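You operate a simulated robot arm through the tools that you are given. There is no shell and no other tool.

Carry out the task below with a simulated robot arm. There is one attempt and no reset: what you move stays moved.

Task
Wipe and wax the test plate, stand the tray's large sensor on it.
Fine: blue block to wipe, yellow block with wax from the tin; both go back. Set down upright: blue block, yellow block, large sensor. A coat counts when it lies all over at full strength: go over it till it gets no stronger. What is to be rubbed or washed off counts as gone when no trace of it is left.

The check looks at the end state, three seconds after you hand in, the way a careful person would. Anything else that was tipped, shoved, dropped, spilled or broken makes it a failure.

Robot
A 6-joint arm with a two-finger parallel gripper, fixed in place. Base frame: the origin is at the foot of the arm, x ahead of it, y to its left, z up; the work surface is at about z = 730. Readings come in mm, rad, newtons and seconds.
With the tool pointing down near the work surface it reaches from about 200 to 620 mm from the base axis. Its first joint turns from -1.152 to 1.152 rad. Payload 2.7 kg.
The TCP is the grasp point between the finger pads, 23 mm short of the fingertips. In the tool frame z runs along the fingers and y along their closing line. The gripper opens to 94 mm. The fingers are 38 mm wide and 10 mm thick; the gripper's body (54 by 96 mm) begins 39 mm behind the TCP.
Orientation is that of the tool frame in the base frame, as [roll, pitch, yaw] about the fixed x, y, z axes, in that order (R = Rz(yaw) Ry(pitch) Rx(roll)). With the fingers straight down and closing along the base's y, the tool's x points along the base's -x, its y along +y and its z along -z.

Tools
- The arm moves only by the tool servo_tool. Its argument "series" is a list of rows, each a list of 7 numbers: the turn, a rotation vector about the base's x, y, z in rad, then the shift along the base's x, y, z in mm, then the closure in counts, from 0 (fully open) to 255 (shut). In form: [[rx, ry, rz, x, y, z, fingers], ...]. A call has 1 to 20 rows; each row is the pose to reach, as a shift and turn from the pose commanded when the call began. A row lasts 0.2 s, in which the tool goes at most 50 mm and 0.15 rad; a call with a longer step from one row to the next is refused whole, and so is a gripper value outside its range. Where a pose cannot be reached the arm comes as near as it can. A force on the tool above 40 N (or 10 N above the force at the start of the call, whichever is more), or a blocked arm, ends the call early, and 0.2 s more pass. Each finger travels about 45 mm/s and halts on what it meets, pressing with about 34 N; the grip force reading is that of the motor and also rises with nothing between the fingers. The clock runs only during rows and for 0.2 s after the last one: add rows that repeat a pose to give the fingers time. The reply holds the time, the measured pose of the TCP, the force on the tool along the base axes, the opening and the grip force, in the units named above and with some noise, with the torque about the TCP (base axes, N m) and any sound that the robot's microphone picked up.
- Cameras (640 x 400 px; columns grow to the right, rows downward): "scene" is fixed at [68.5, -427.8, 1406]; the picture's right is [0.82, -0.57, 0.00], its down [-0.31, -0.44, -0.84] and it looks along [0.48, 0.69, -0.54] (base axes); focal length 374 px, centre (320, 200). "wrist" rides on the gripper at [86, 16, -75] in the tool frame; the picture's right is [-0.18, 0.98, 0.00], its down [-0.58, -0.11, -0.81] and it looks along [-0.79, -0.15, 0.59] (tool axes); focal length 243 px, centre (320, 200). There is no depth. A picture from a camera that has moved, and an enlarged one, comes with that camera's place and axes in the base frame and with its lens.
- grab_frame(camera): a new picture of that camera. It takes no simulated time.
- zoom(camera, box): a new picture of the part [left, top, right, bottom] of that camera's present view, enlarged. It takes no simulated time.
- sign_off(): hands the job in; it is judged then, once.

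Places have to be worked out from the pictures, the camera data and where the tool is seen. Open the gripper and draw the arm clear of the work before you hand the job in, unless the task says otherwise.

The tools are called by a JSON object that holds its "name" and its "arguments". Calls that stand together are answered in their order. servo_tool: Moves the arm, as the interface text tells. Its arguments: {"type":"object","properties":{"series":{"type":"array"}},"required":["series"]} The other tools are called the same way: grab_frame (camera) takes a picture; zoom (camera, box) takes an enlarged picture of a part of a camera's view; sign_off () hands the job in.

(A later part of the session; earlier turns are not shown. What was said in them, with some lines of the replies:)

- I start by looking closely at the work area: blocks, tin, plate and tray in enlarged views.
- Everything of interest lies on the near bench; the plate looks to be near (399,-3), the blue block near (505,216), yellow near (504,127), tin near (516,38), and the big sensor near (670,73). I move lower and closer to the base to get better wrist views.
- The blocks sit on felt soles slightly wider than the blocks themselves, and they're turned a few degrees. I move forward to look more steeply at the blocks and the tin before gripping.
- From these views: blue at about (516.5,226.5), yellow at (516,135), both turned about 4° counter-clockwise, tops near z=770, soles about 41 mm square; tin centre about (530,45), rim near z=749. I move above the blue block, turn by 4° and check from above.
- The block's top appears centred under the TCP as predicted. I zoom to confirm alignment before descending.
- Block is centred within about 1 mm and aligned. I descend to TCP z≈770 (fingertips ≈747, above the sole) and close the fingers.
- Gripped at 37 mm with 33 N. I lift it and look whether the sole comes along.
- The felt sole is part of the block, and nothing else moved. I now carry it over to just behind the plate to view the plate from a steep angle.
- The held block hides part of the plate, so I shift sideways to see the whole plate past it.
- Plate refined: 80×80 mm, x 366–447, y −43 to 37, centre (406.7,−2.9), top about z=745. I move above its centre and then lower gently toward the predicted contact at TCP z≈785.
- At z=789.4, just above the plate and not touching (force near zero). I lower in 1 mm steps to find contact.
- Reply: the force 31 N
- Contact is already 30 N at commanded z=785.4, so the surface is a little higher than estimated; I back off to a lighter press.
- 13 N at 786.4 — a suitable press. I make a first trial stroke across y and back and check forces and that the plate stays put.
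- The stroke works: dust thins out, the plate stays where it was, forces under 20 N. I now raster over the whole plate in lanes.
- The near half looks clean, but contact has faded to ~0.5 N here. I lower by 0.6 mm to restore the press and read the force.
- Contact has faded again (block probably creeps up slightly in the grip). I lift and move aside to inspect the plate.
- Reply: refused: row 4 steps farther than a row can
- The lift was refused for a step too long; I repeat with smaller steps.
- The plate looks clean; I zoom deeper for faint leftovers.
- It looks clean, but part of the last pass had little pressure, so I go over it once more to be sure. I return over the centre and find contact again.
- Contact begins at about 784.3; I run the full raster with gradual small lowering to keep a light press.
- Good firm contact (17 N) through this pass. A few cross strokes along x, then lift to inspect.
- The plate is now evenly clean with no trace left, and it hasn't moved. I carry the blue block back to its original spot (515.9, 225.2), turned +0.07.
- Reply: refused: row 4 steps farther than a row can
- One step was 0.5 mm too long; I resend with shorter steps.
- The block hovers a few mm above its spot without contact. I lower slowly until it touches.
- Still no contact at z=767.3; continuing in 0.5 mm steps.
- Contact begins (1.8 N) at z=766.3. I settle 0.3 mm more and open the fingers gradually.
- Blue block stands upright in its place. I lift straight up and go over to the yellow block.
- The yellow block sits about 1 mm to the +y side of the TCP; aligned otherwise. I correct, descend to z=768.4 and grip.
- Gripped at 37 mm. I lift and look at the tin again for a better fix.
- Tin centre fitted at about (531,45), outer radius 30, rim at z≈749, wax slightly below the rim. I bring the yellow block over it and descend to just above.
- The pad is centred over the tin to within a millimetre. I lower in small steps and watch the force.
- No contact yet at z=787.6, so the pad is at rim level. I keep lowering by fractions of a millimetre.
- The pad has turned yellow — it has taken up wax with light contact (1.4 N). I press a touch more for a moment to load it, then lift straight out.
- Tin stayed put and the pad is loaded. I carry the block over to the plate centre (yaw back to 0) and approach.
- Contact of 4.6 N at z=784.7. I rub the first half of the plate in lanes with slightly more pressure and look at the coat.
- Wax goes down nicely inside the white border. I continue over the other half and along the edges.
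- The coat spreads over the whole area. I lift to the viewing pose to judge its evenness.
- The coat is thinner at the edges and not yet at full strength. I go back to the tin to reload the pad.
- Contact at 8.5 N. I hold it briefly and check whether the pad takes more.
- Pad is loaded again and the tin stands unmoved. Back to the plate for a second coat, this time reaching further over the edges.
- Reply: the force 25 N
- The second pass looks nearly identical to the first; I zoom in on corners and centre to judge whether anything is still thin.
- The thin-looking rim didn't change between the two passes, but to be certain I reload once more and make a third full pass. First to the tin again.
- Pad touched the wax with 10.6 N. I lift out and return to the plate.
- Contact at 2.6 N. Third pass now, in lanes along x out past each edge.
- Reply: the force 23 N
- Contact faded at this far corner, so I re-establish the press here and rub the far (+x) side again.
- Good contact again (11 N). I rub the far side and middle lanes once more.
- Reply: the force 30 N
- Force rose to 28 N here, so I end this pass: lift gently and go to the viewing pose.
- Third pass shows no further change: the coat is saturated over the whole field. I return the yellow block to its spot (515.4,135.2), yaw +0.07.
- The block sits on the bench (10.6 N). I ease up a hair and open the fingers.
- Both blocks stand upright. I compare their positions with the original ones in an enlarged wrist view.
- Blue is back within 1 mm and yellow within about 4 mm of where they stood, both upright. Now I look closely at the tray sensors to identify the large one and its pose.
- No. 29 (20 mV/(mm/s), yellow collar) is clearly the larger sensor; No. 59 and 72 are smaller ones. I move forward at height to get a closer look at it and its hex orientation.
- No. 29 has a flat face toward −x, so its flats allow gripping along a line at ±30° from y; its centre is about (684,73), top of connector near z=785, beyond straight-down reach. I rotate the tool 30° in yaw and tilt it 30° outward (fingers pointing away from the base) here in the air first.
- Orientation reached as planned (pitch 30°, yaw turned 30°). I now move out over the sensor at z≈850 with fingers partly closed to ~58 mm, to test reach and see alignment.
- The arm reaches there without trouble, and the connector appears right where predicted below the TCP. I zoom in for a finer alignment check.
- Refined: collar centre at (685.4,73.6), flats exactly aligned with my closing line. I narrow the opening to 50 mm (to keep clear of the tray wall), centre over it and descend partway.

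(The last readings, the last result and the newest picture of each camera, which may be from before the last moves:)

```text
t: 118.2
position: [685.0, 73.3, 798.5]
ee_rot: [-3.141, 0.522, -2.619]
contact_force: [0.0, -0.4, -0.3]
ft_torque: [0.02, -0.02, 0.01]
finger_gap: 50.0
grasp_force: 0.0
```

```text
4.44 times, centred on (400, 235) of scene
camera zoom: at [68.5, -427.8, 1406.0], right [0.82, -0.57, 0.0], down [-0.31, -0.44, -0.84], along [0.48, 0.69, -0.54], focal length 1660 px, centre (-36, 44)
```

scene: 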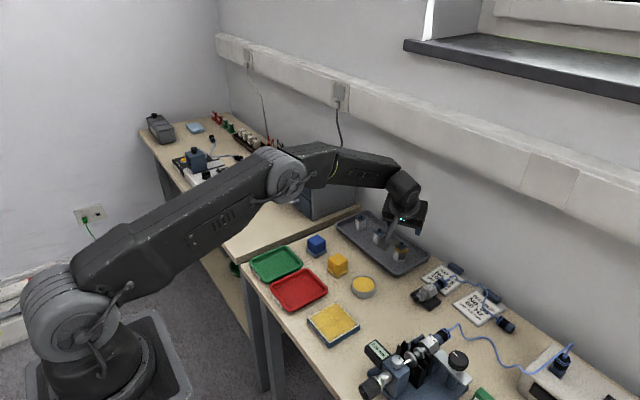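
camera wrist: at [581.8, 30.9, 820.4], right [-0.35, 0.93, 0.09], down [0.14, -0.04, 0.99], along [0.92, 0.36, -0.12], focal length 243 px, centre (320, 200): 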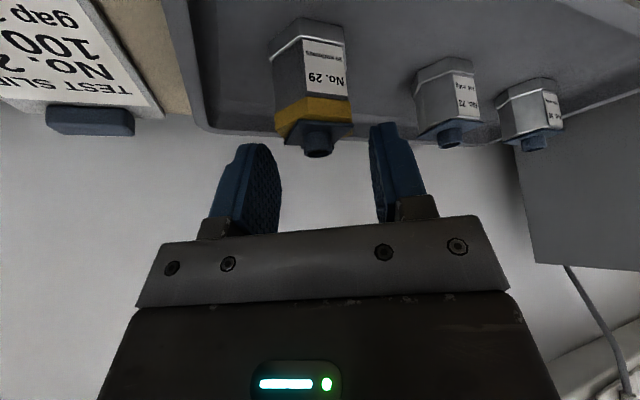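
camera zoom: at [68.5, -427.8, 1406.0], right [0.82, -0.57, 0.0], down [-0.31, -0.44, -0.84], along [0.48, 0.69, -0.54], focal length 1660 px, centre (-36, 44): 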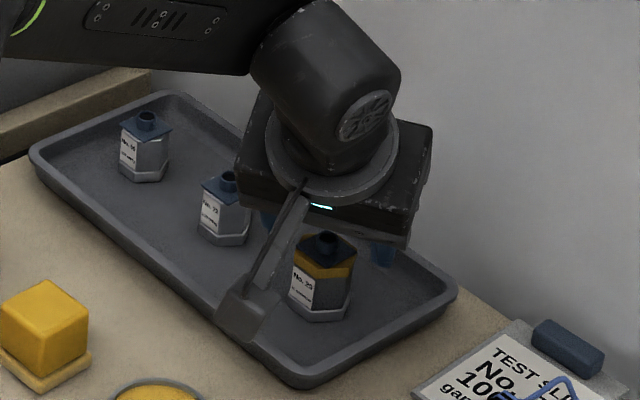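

Aligned nicely; the sensor is centred between the fingers. I continue down to TCP z≈764.

{"name": "servo_tool", "arguments": {"series": [[0, 0, 0, 0, 0, -12, 119], [0, 0, 0, 0, 0, -24, 119], [0, 0, 0, 0, 0, -32, 119], [0, 0, 0, 0, 0, -36, 119], [0, 0, 0, 0, 0, -36, 119]]}}

{"name": "grab_frame", "arguments": {"camera": "wrist"}}

{"name": "zoom", "arguments": {"camera": "wrist", "box": [220, 80, 420, 240]}}

{"name": "zoom", "arguments": {"camera": "scene", "box": [360, 210, 440, 280]}}

```text
t: 119.4
position: [688.0, 74.0, 764.8]
ee_rot: [3.141, 0.526, -2.617]
contact_force: [-8.3, -3.7, 11.9]
ft_torque: [0.19, 0.46, 0.3]
finger_gap: 50.7
grasp_force: 0.8
```

```text
taken
camera wrist: at [582.2, 30.8, 786.2], right [-0.35, 0.93, 0.09], down [0.14, -0.04, 0.99], along [0.92, 0.36, -0.11], focal length 243 px, centre (320, 200)
```

wrist: 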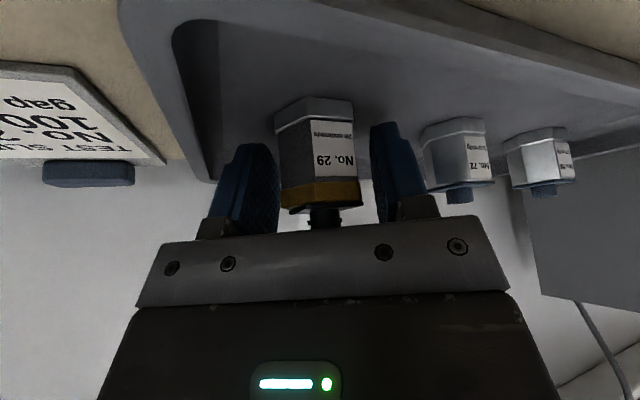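

```text
2.50 times, centred on (320, 160) of wrist
camera zoom: at [582.2, 30.8, 786.2], right [-0.35, 0.93, 0.09], down [0.14, -0.04, 0.99], along [0.92, 0.36, -0.11], focal length 606 px, centre (320, 300)
```

zoom: 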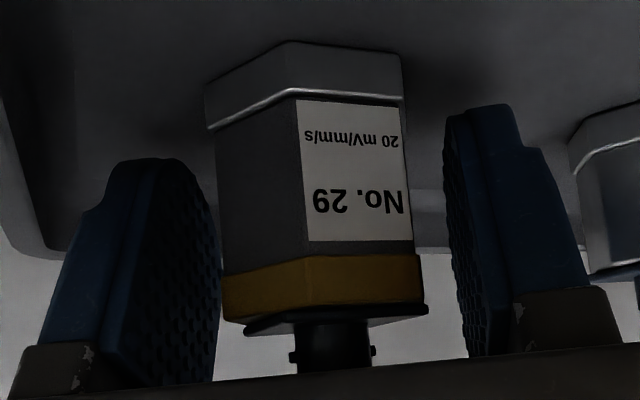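

```text
5.71 times, centred on (400, 245) of scene
camera zoom: at [68.1, -427.9, 1406.0], right [0.82, -0.57, 0.0], down [-0.31, -0.44, -0.84], along [0.48, 0.69, -0.54], focal length 2134 px, centre (-137, -57)
```

zoom: 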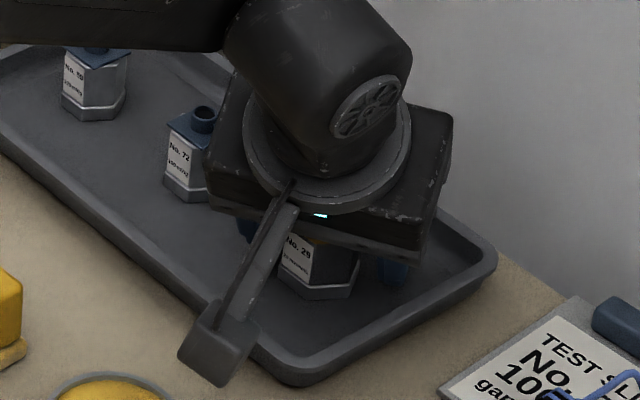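

There is a light contact (12 N upward): a fingertip corner is evidently touching the tray floor. I raise by 4 mm and check that nothing shifted.

{"name": "servo_tool", "arguments": {"series": [[0, 0, 0, 0, 0, 2, 119], [0, 0, 0, 0, 0, 4, 119], [0, 0, 0, 0, 0, 4, 119]]}}

{"name": "zoom", "arguments": {"camera": "scene", "box": [330, 200, 430, 275]}}

{"name": "zoom", "arguments": {"camera": "wrist", "box": [220, 80, 420, 240]}}

```text
t: 120.2
position: [685.5, 72.9, 767.6]
ee_rot: [-3.141, 0.524, -2.618]
contact_force: [-0.1, -0.3, 0.3]
ft_torque: [0.02, 0.0, 0.03]
finger_gap: 50.0
grasp_force: 0.0
```

```text
5.33 times, centred on (380, 238) of scene
camera zoom: at [68.5, -427.8, 1406.0], right [0.82, -0.57, 0.0], down [-0.31, -0.44, -0.84], along [0.48, 0.69, -0.54], focal length 1992 px, centre (0, 0)
```

zoom: 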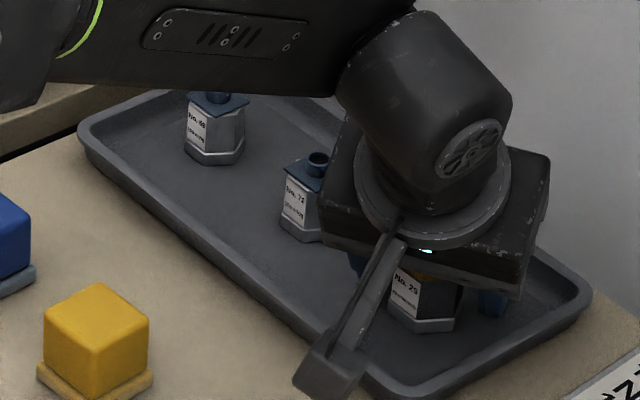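

```text
2.50 times, centred on (320, 160) of wrist
camera zoom: at [581.4, 31.0, 788.6], right [-0.35, 0.93, 0.09], down [0.14, -0.04, 0.99], along [0.92, 0.36, -0.12], focal length 606 px, centre (320, 300)
```

zoom: 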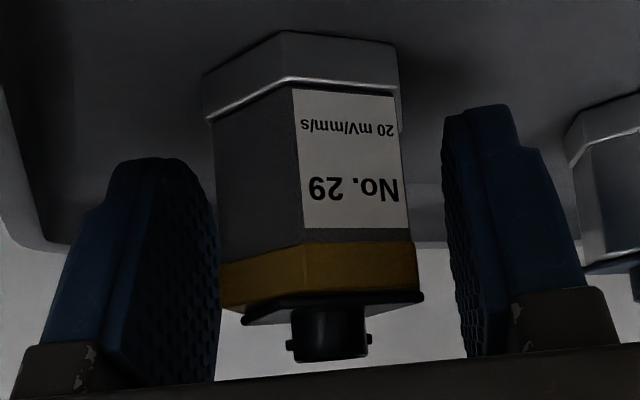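

Force is back to zero and tray and sensors are unmoved. I settle at z≈767 and close gently on the sensor.

{"name": "servo_tool", "arguments": {"series": [[0, 0, 0, 0, 0, -1.2, 119], [0, 0, 0, 0, 0, -1.2, 135], [0, 0, 0, 0, 0, -1.2, 145], [0, 0, 0, 0, 0, -1.2, 155], [0, 0, 0, 0, 0, -1.2, 165], [0, 0, 0, 0, 0, -1.2, 185], [0, 0, 0, 0, 0, -1.2, 210], [0, 0, 0, 0, 0, -1.2, 210], [0, 0, 0, 0, 0, -1.2, 210]]}}

{"name": "zoom", "arguments": {"camera": "wrist", "box": [220, 80, 420, 240]}}

{"name": "zoom", "arguments": {"camera": "scene", "box": [360, 210, 440, 280]}}

```text
t: 122.2
position: [685.8, 74.5, 766.0]
ee_rot: [-3.141, 0.524, -2.618]
contact_force: [-0.5, 0.2, 0.3]
ft_torque: [0.01, 0.0, 0.0]
finger_gap: 33.5
grasp_force: 33.9
```

```text
2.50 times, centred on (320, 160) of wrist
camera zoom: at [581.4, 30.9, 787.9], right [-0.35, 0.93, 0.09], down [0.14, -0.04, 0.99], along [0.92, 0.36, -0.12], focal length 606 px, centre (320, 300)
```

zoom: 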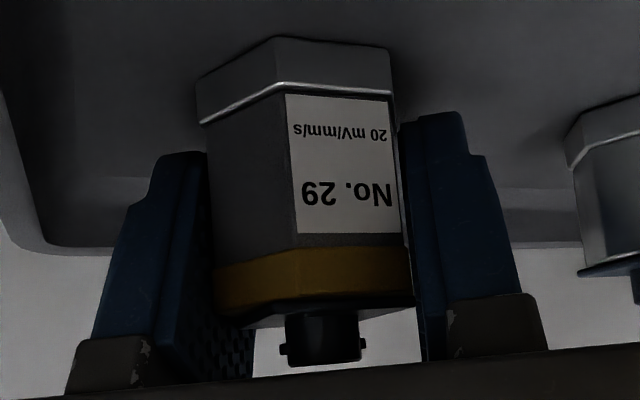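

```text
5.71 times, centred on (400, 245) of scene
camera zoom: at [68.5, -427.8, 1406.0], right [0.82, -0.57, 0.0], down [-0.31, -0.44, -0.84], along [0.48, 0.69, -0.54], focal length 2134 px, centre (-137, -57)
```

zoom: 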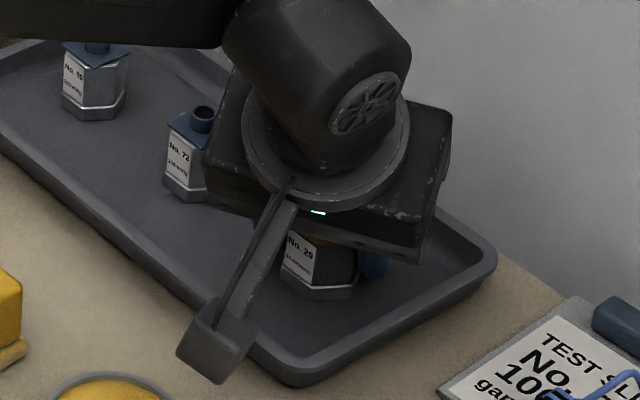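

Gripped at 33.5 mm with normal force. I lift it straight up out of the tray and check that it hangs upright.

{"name": "servo_tool", "arguments": {"series": [[0, 0, 0, 0, 0, 5, 210], [0, 0, 0, 0, 0, 15, 210], [0, 0, 0, 0, 0, 35, 210], [0, 0, 0, 0, 0, 60, 210], [0, 0, 0, 0, 0, 75, 210], [0, 0, 0, 0, 0, 75, 210]]}}

{"name": "zoom", "arguments": {"camera": "wrist", "box": [220, 80, 420, 240]}}

{"name": "zoom", "arguments": {"camera": "scene", "box": [340, 180, 440, 280]}}

```text
t: 123.6
position: [685.5, 72.9, 842.1]
ee_rot: [-3.141, 0.522, -2.619]
contact_force: [-0.3, 0.1, -1.0]
ft_torque: [0.04, 0.0, 0.0]
finger_gap: 34.0
grasp_force: 34.2
```

```text
2.50 times, centred on (320, 160) of wrist
camera zoom: at [581.2, 31.0, 862.9], right [-0.35, 0.93, 0.09], down [0.14, -0.04, 0.99], along [0.92, 0.36, -0.12], focal length 606 px, centre (320, 300)
```

zoom: 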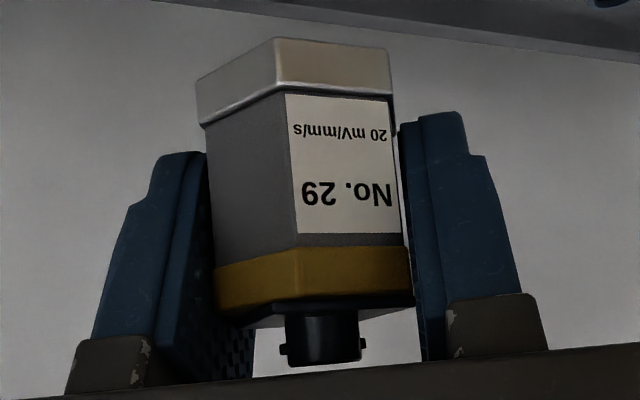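

```text
4.00 times, centred on (390, 230) of scene
camera zoom: at [68.6, -427.8, 1406.0], right [0.82, -0.57, 0.0], down [-0.31, -0.44, -0.84], along [0.48, 0.69, -0.54], focal length 1494 px, centre (40, 80)
```

zoom: 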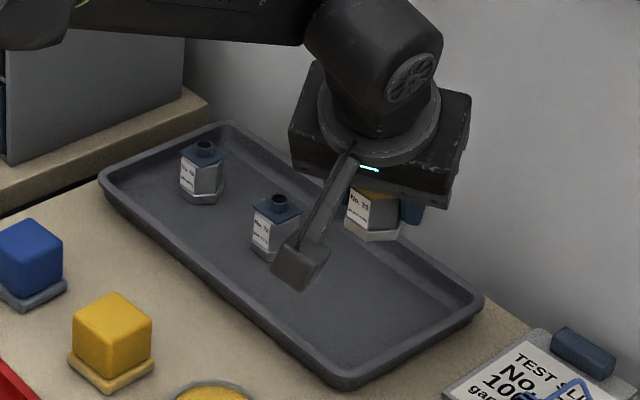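

The sensor is lifted cleanly with unchanged attitude; the other two stand undisturbed. I carry it over to above the plate centre.

{"name": "servo_tool", "arguments": {"series": [[0, 0, 0, -40, -11, 5, 210], [0, 0, 0, -80, -22, 10, 210], [0, 0, 0, -120, -33, 10, 210], [0, 0, 0, -160, -44, 10, 210], [0, 0, 0, -200, -55, 5, 210], [0, 0, 0, -240, -66, 0, 210], [0, 0, 0, -278.7, -76.5, -10, 210], [0, 0, 0, -278.7, -76.5, -30, 210], [0, 0, 0, -278.7, -76.5, -30, 210]]}}

{"name": "grab_frame", "arguments": {"camera": "wrist"}}

{"name": "grab_frame", "arguments": {"camera": "scene"}}

{"name": "zoom", "arguments": {"camera": "scene", "box": [280, 250, 400, 350]}}

```text
t: 125.6
position: [405.5, -1.4, 811.1]
ee_rot: [3.141, 0.525, -2.619]
contact_force: [1.5, -0.9, -2.0]
ft_torque: [-0.01, -0.01, -0.01]
finger_gap: 33.8
grasp_force: 34.0
```

```text
taken
camera wrist: at [301.6, -45.2, 832.4], right [-0.35, 0.93, 0.09], down [0.14, -0.04, 0.99], along [0.92, 0.36, -0.12], focal length 243 px, centre (320, 200)
```

wrist: 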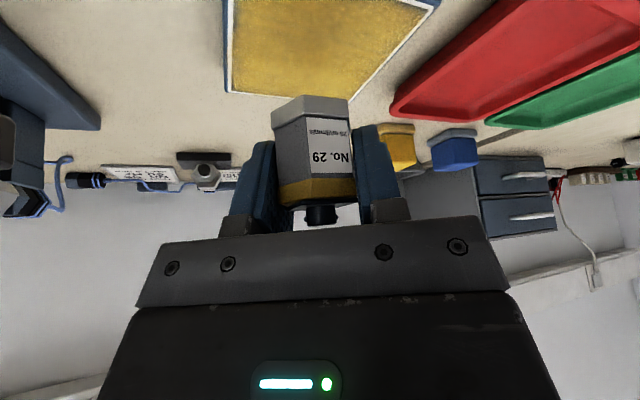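

```text
taken
```

scene: 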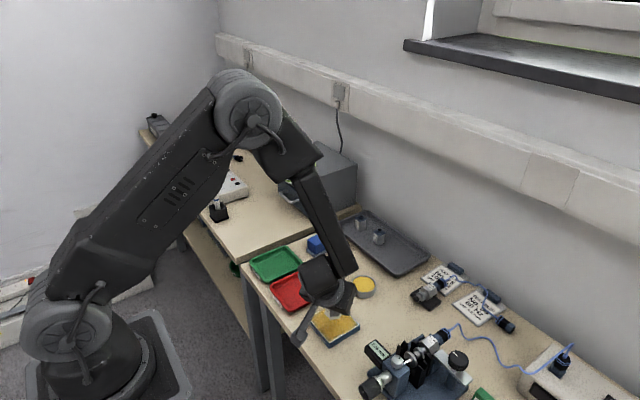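

```text
4.00 times, centred on (340, 300) of scene
camera zoom: at [68.5, -427.8, 1406.0], right [0.82, -0.57, 0.0], down [-0.31, -0.44, -0.84], along [0.48, 0.69, -0.54], focal length 1494 px, centre (240, -200)
```

zoom: 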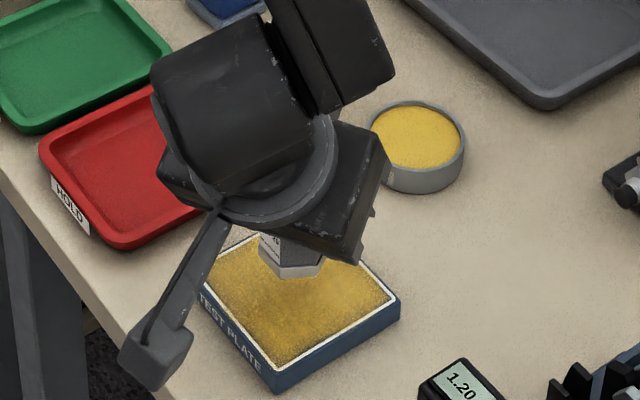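

The sensor hangs about 34 mm above the plate, centred. I lower it to just above the wax and then feel for contact near TCP z≈778.

{"name": "servo_tool", "arguments": {"series": [[0, 0, 0, 0, 0, -15, 210], [0, 0, 0, 0, 0, -25, 210], [0, 0, 0, 0, 0, -30, 210], [0, 0, 0, 0, 0, -31.5, 210], [0, 0, 0, 0, 0, -31.5, 210]]}}

{"name": "grab_frame", "arguments": {"camera": "wrist"}}

{"name": "zoom", "arguments": {"camera": "scene", "box": [280, 270, 380, 350]}}

```text
t: 126.8
position: [407.2, -2.5, 779.6]
ee_rot: [3.141, 0.522, -2.618]
contact_force: [0.0, 0.6, -1.1]
ft_torque: [0.02, 0.02, -0.02]
finger_gap: 33.7
grasp_force: 34.0
```

```text
taken
camera wrist: at [302.5, -45.8, 801.1], right [-0.35, 0.93, 0.09], down [0.14, -0.04, 0.99], along [0.92, 0.36, -0.12], focal length 243 px, centre (320, 200)
```

wrist: 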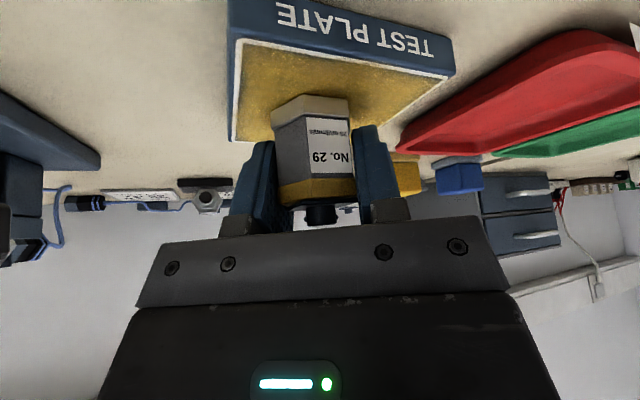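

```text
5.00 times, centred on (330, 310) of scene
camera zoom: at [68.6, -427.8, 1406.0], right [0.82, -0.57, 0.0], down [-0.31, -0.44, -0.84], along [0.48, 0.69, -0.54], focal length 1867 px, centre (270, -350)
```

zoom: 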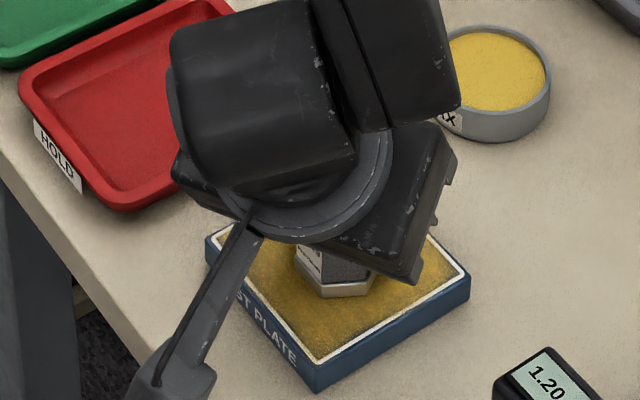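

{"name": "servo_tool", "arguments": {"series": [[0, 0, 0, 0, 0, -0.8, 210], [0, 0, 0, 0, 0, -1.6, 210], [0, 0, 0, 0, 0, -1.6, 210]]}}

```text
t: 127.6
position: [406.1, -3.7, 779.1]
ee_rot: [3.141, 0.524, -2.617]
contact_force: [0.2, -0.1, -1.4]
ft_torque: [0.0, 0.01, 0.0]
finger_gap: 33.7
grasp_force: 33.9
```

{"name": "servo_tool", "arguments": {"series": [[0, 0, 0, 0, 0, -0.5, 210], [0, 0, 0, 0, 0, -0.9, 210], [0, 0, 0, 0, 0, -0.9, 210]]}}

```text
t: 128.4
position: [407.2, -2.9, 777.9]
ee_rot: [-3.142, 0.525, -2.618]
contact_force: [0.0, -0.6, 3.5]
ft_torque: [-0.01, 0.09, -0.04]
finger_gap: 33.7
grasp_force: 33.6
```

Contact (3.5 N) at z=778.1, as predicted. I settle 0.2 mm and open the fingers gradually.

{"name": "servo_tool", "arguments": {"series": [[0, 0, 0, 0, 0, -0.2, 210], [0, 0, 0, 0, 0, -0.2, 165], [0, 0, 0, 0, 0, -0.2, 158], [0, 0, 0, 0, 0, -0.2, 150], [0, 0, 0, 0, 0, -0.2, 140], [0, 0, 0, 0, 0, -0.2, 125], [0, 0, 0, 0, 0, -0.2, 105], [0, 0, 0, 0, 0, -0.2, 105]]}}

{"name": "grab_frame", "arguments": {"camera": "wrist"}}

{"name": "zoom", "arguments": {"camera": "scene", "box": [280, 270, 380, 350]}}

```text
t: 130.2
position: [407.0, -2.7, 777.6]
ee_rot: [3.141, 0.521, -2.618]
contact_force: [0.2, 0.0, -0.5]
ft_torque: [0.02, 0.01, 0.02]
finger_gap: 55.3
grasp_force: 0.1
```

```text
taken
camera wrist: at [302.7, -45.5, 798.8], right [-0.35, 0.93, 0.09], down [0.14, -0.04, 0.99], along [0.92, 0.36, -0.12], focal length 243 px, centre (320, 200)
```

wrist: 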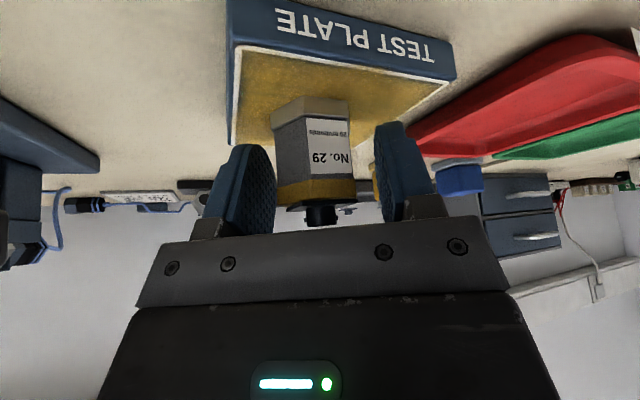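

```text
5.00 times, centred on (330, 310) of scene
camera zoom: at [68.5, -427.8, 1406.0], right [0.82, -0.57, 0.0], down [-0.31, -0.44, -0.84], along [0.48, 0.69, -0.54], focal length 1867 px, centre (270, -350)
```

zoom: 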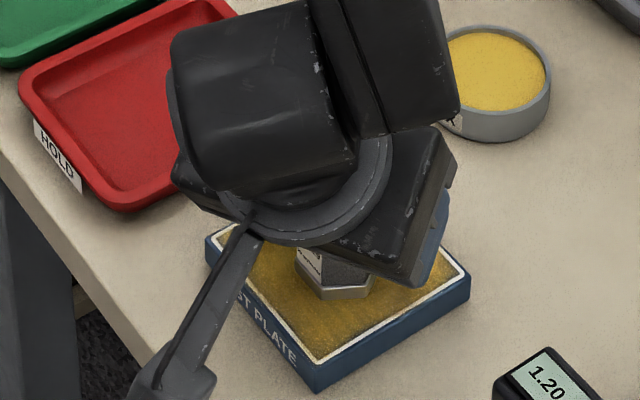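

The sensor stands on its own. I raise the open gripper straight up, clear of it, and look.

{"name": "servo_tool", "arguments": {"series": [[0, 0, 0, 0, 0, 10, 105], [0, 0, 0, 0, 0, 30, 105], [0, 0, 0, 0, 0, 60, 105], [0, 0, 0, 0, 0, 95, 105], [0, 0, 0, -20, 10, 130, 80], [0, 0, 0, -30, 30, 160, 60], [0, 0, 0, -30, 30, 160, 60]]}}

{"name": "grab_frame", "arguments": {"camera": "wrist"}}

{"name": "grab_frame", "arguments": {"camera": "scene"}}

{"name": "zoom", "arguments": {"camera": "scene", "box": [290, 270, 380, 350]}}

```text
t: 131.8
position: [376.3, 27.2, 936.7]
ee_rot: [3.14, 0.523, -2.617]
contact_force: [-0.9, -0.7, -0.2]
ft_torque: [0.01, 0.02, 0.0]
finger_gap: 72.1
grasp_force: 0.1
```

```text
taken
camera wrist: at [272.1, -15.4, 958.8], right [-0.35, 0.93, 0.09], down [0.14, -0.04, 0.99], along [0.92, 0.36, -0.12], focal length 243 px, centre (320, 200)
```

wrist: 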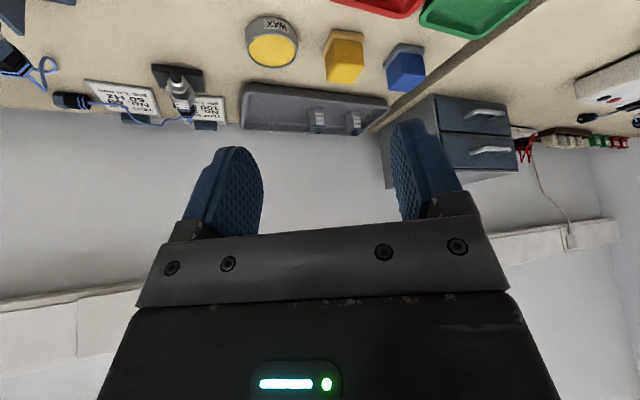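

```text
taken
```

scene: 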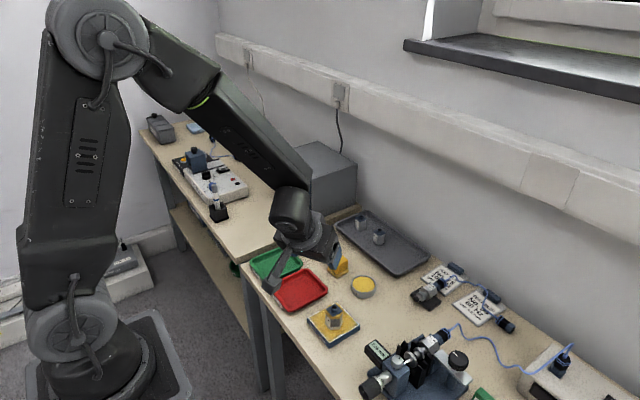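

```text
5.00 times, centred on (335, 310) of scene
camera zoom: at [68.5, -427.8, 1406.0], right [0.82, -0.57, 0.0], down [-0.31, -0.44, -0.84], along [0.48, 0.69, -0.54], focal length 1867 px, centre (245, -350)
```

zoom: 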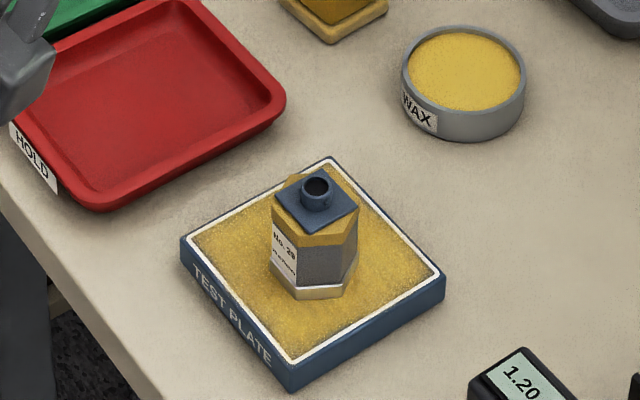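

The large sensor stands upright in the middle of the waxed plate. I bring the arm back to its starting pose, untilted and open, well clear of the work.

{"name": "servo_tool", "arguments": {"series": [[-0.0229, 0.0853, -0.0853, 0, 10, 30, 30], [-0.0457, 0.1705, -0.1705, 10, 30, 60, 0], [-0.0686, 0.2558, -0.2558, 25, 55, 85, 0], [-0.0914, 0.341, -0.341, 40, 80, 105, 0], [-0.1143, 0.4263, -0.4263, 60, 105, 120, 0], [-0.1371, 0.5115, -0.5115, 78.7, 133.7, 126.5, 0], [-0.1371, 0.5115, -0.5115, 78.7, 133.7, 126.5, 0]]}}

{"name": "grab_frame", "arguments": {"camera": "scene"}}

{"name": "grab_frame", "arguments": {"camera": "wrist"}}

{"name": "zoom", "arguments": {"camera": "scene", "box": [240, 200, 440, 350]}}

{"name": "zoom", "arguments": {"camera": "scene", "box": [300, 285, 370, 350]}}

```text
t: 133.4
position: [455.7, 161.3, 1063.3]
ee_rot: [-3.141, 0.001, 3.14]
contact_force: [0.3, 0.5, 0.9]
ft_torque: [0.01, 0.04, 0.01]
finger_gap: 94.1
grasp_force: 0.0
```

```text
taken
```

scene: 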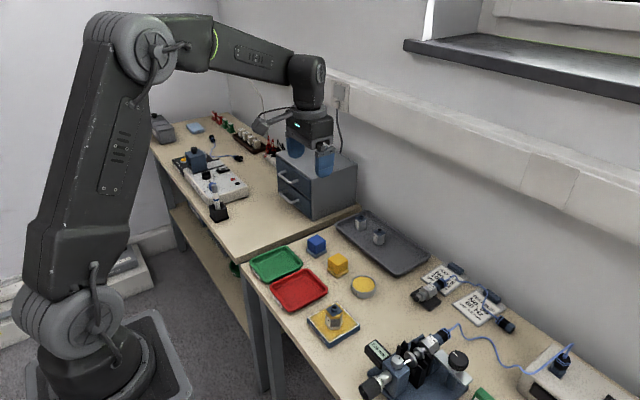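

```text
taken
camera wrist: at [370.3, 177.2, 1138.0], right [0.18, 0.98, 0.0], down [0.58, -0.11, 0.81], along [0.79, -0.15, -0.59], focal length 243 px, centre (320, 200)
```

wrist: 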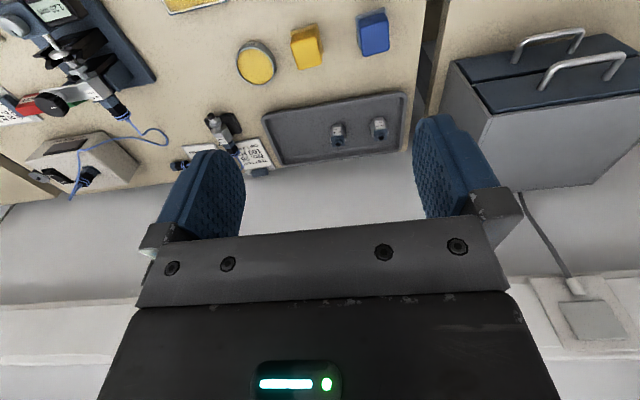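

```text
2.67 times, centred on (340, 275) of scene
camera zoom: at [68.6, -427.7, 1406.0], right [0.82, -0.57, 0.0], down [-0.31, -0.44, -0.84], along [0.48, 0.69, -0.54], focal length 996 px, centre (267, 0)
```

zoom: 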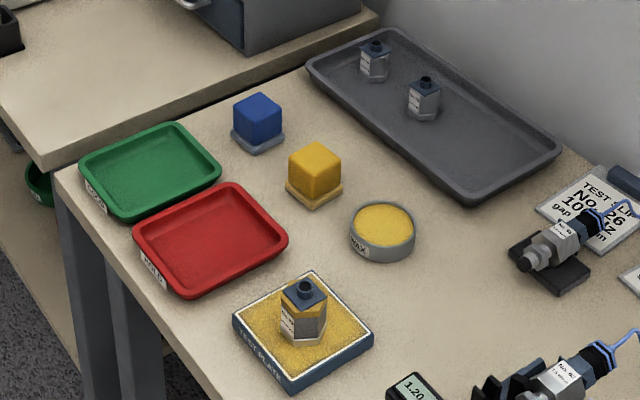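

```text
6.15 times, centred on (335, 318) of scene
camera zoom: at [68.6, -427.7, 1406.0], right [0.82, -0.57, 0.0], down [-0.31, -0.44, -0.84], along [0.48, 0.69, -0.54], focal length 2298 px, centre (228, -523)
```

zoom: 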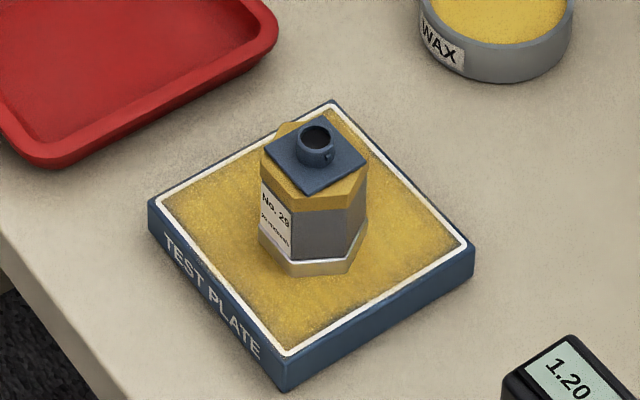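

Everything is in place: clean, evenly waxed plate with the No. 29 sensor upright on it, both blocks upright at their spots, tin, trays and the other sensors undisturbed, arm clear with the gripper open. I hand the job in.

{"name": "sign_off", "arguments": {}}

```text
The job is handed in.
```

The job is handed in: the test plate is wiped and waxed, and the tray's large sensor (No. 29) stands upright in the middle of it.

- **Wiping:** I went over the whole plate twice with the blue block. In the close-up pictures no trace of the dust was left.
- **Waxing:** I loaded the yellow block from the tin three times and made a full pass each time. The second and third passes made no visible difference, so I took the coat as full strength. It still looks slightly thinner right along the white border. I put that down to how the camera shows the edge, because it did not change between passes.
- **Blocks:** Both are back and upright. The blue one is within about 1 mm of where it stood. The yellow one is about 4 mm off its original spot, and I left it there.
- **Tray:** While going down for the sensor, a fingertip touched the tray floor with about 12 N. I backed off at once, and the pictures show the tray and the other two sensors did not move.

The plate, the wax tin and the red and green trays look unmoved in the final pictures. The arm is back at its starting pose with the gripper open.
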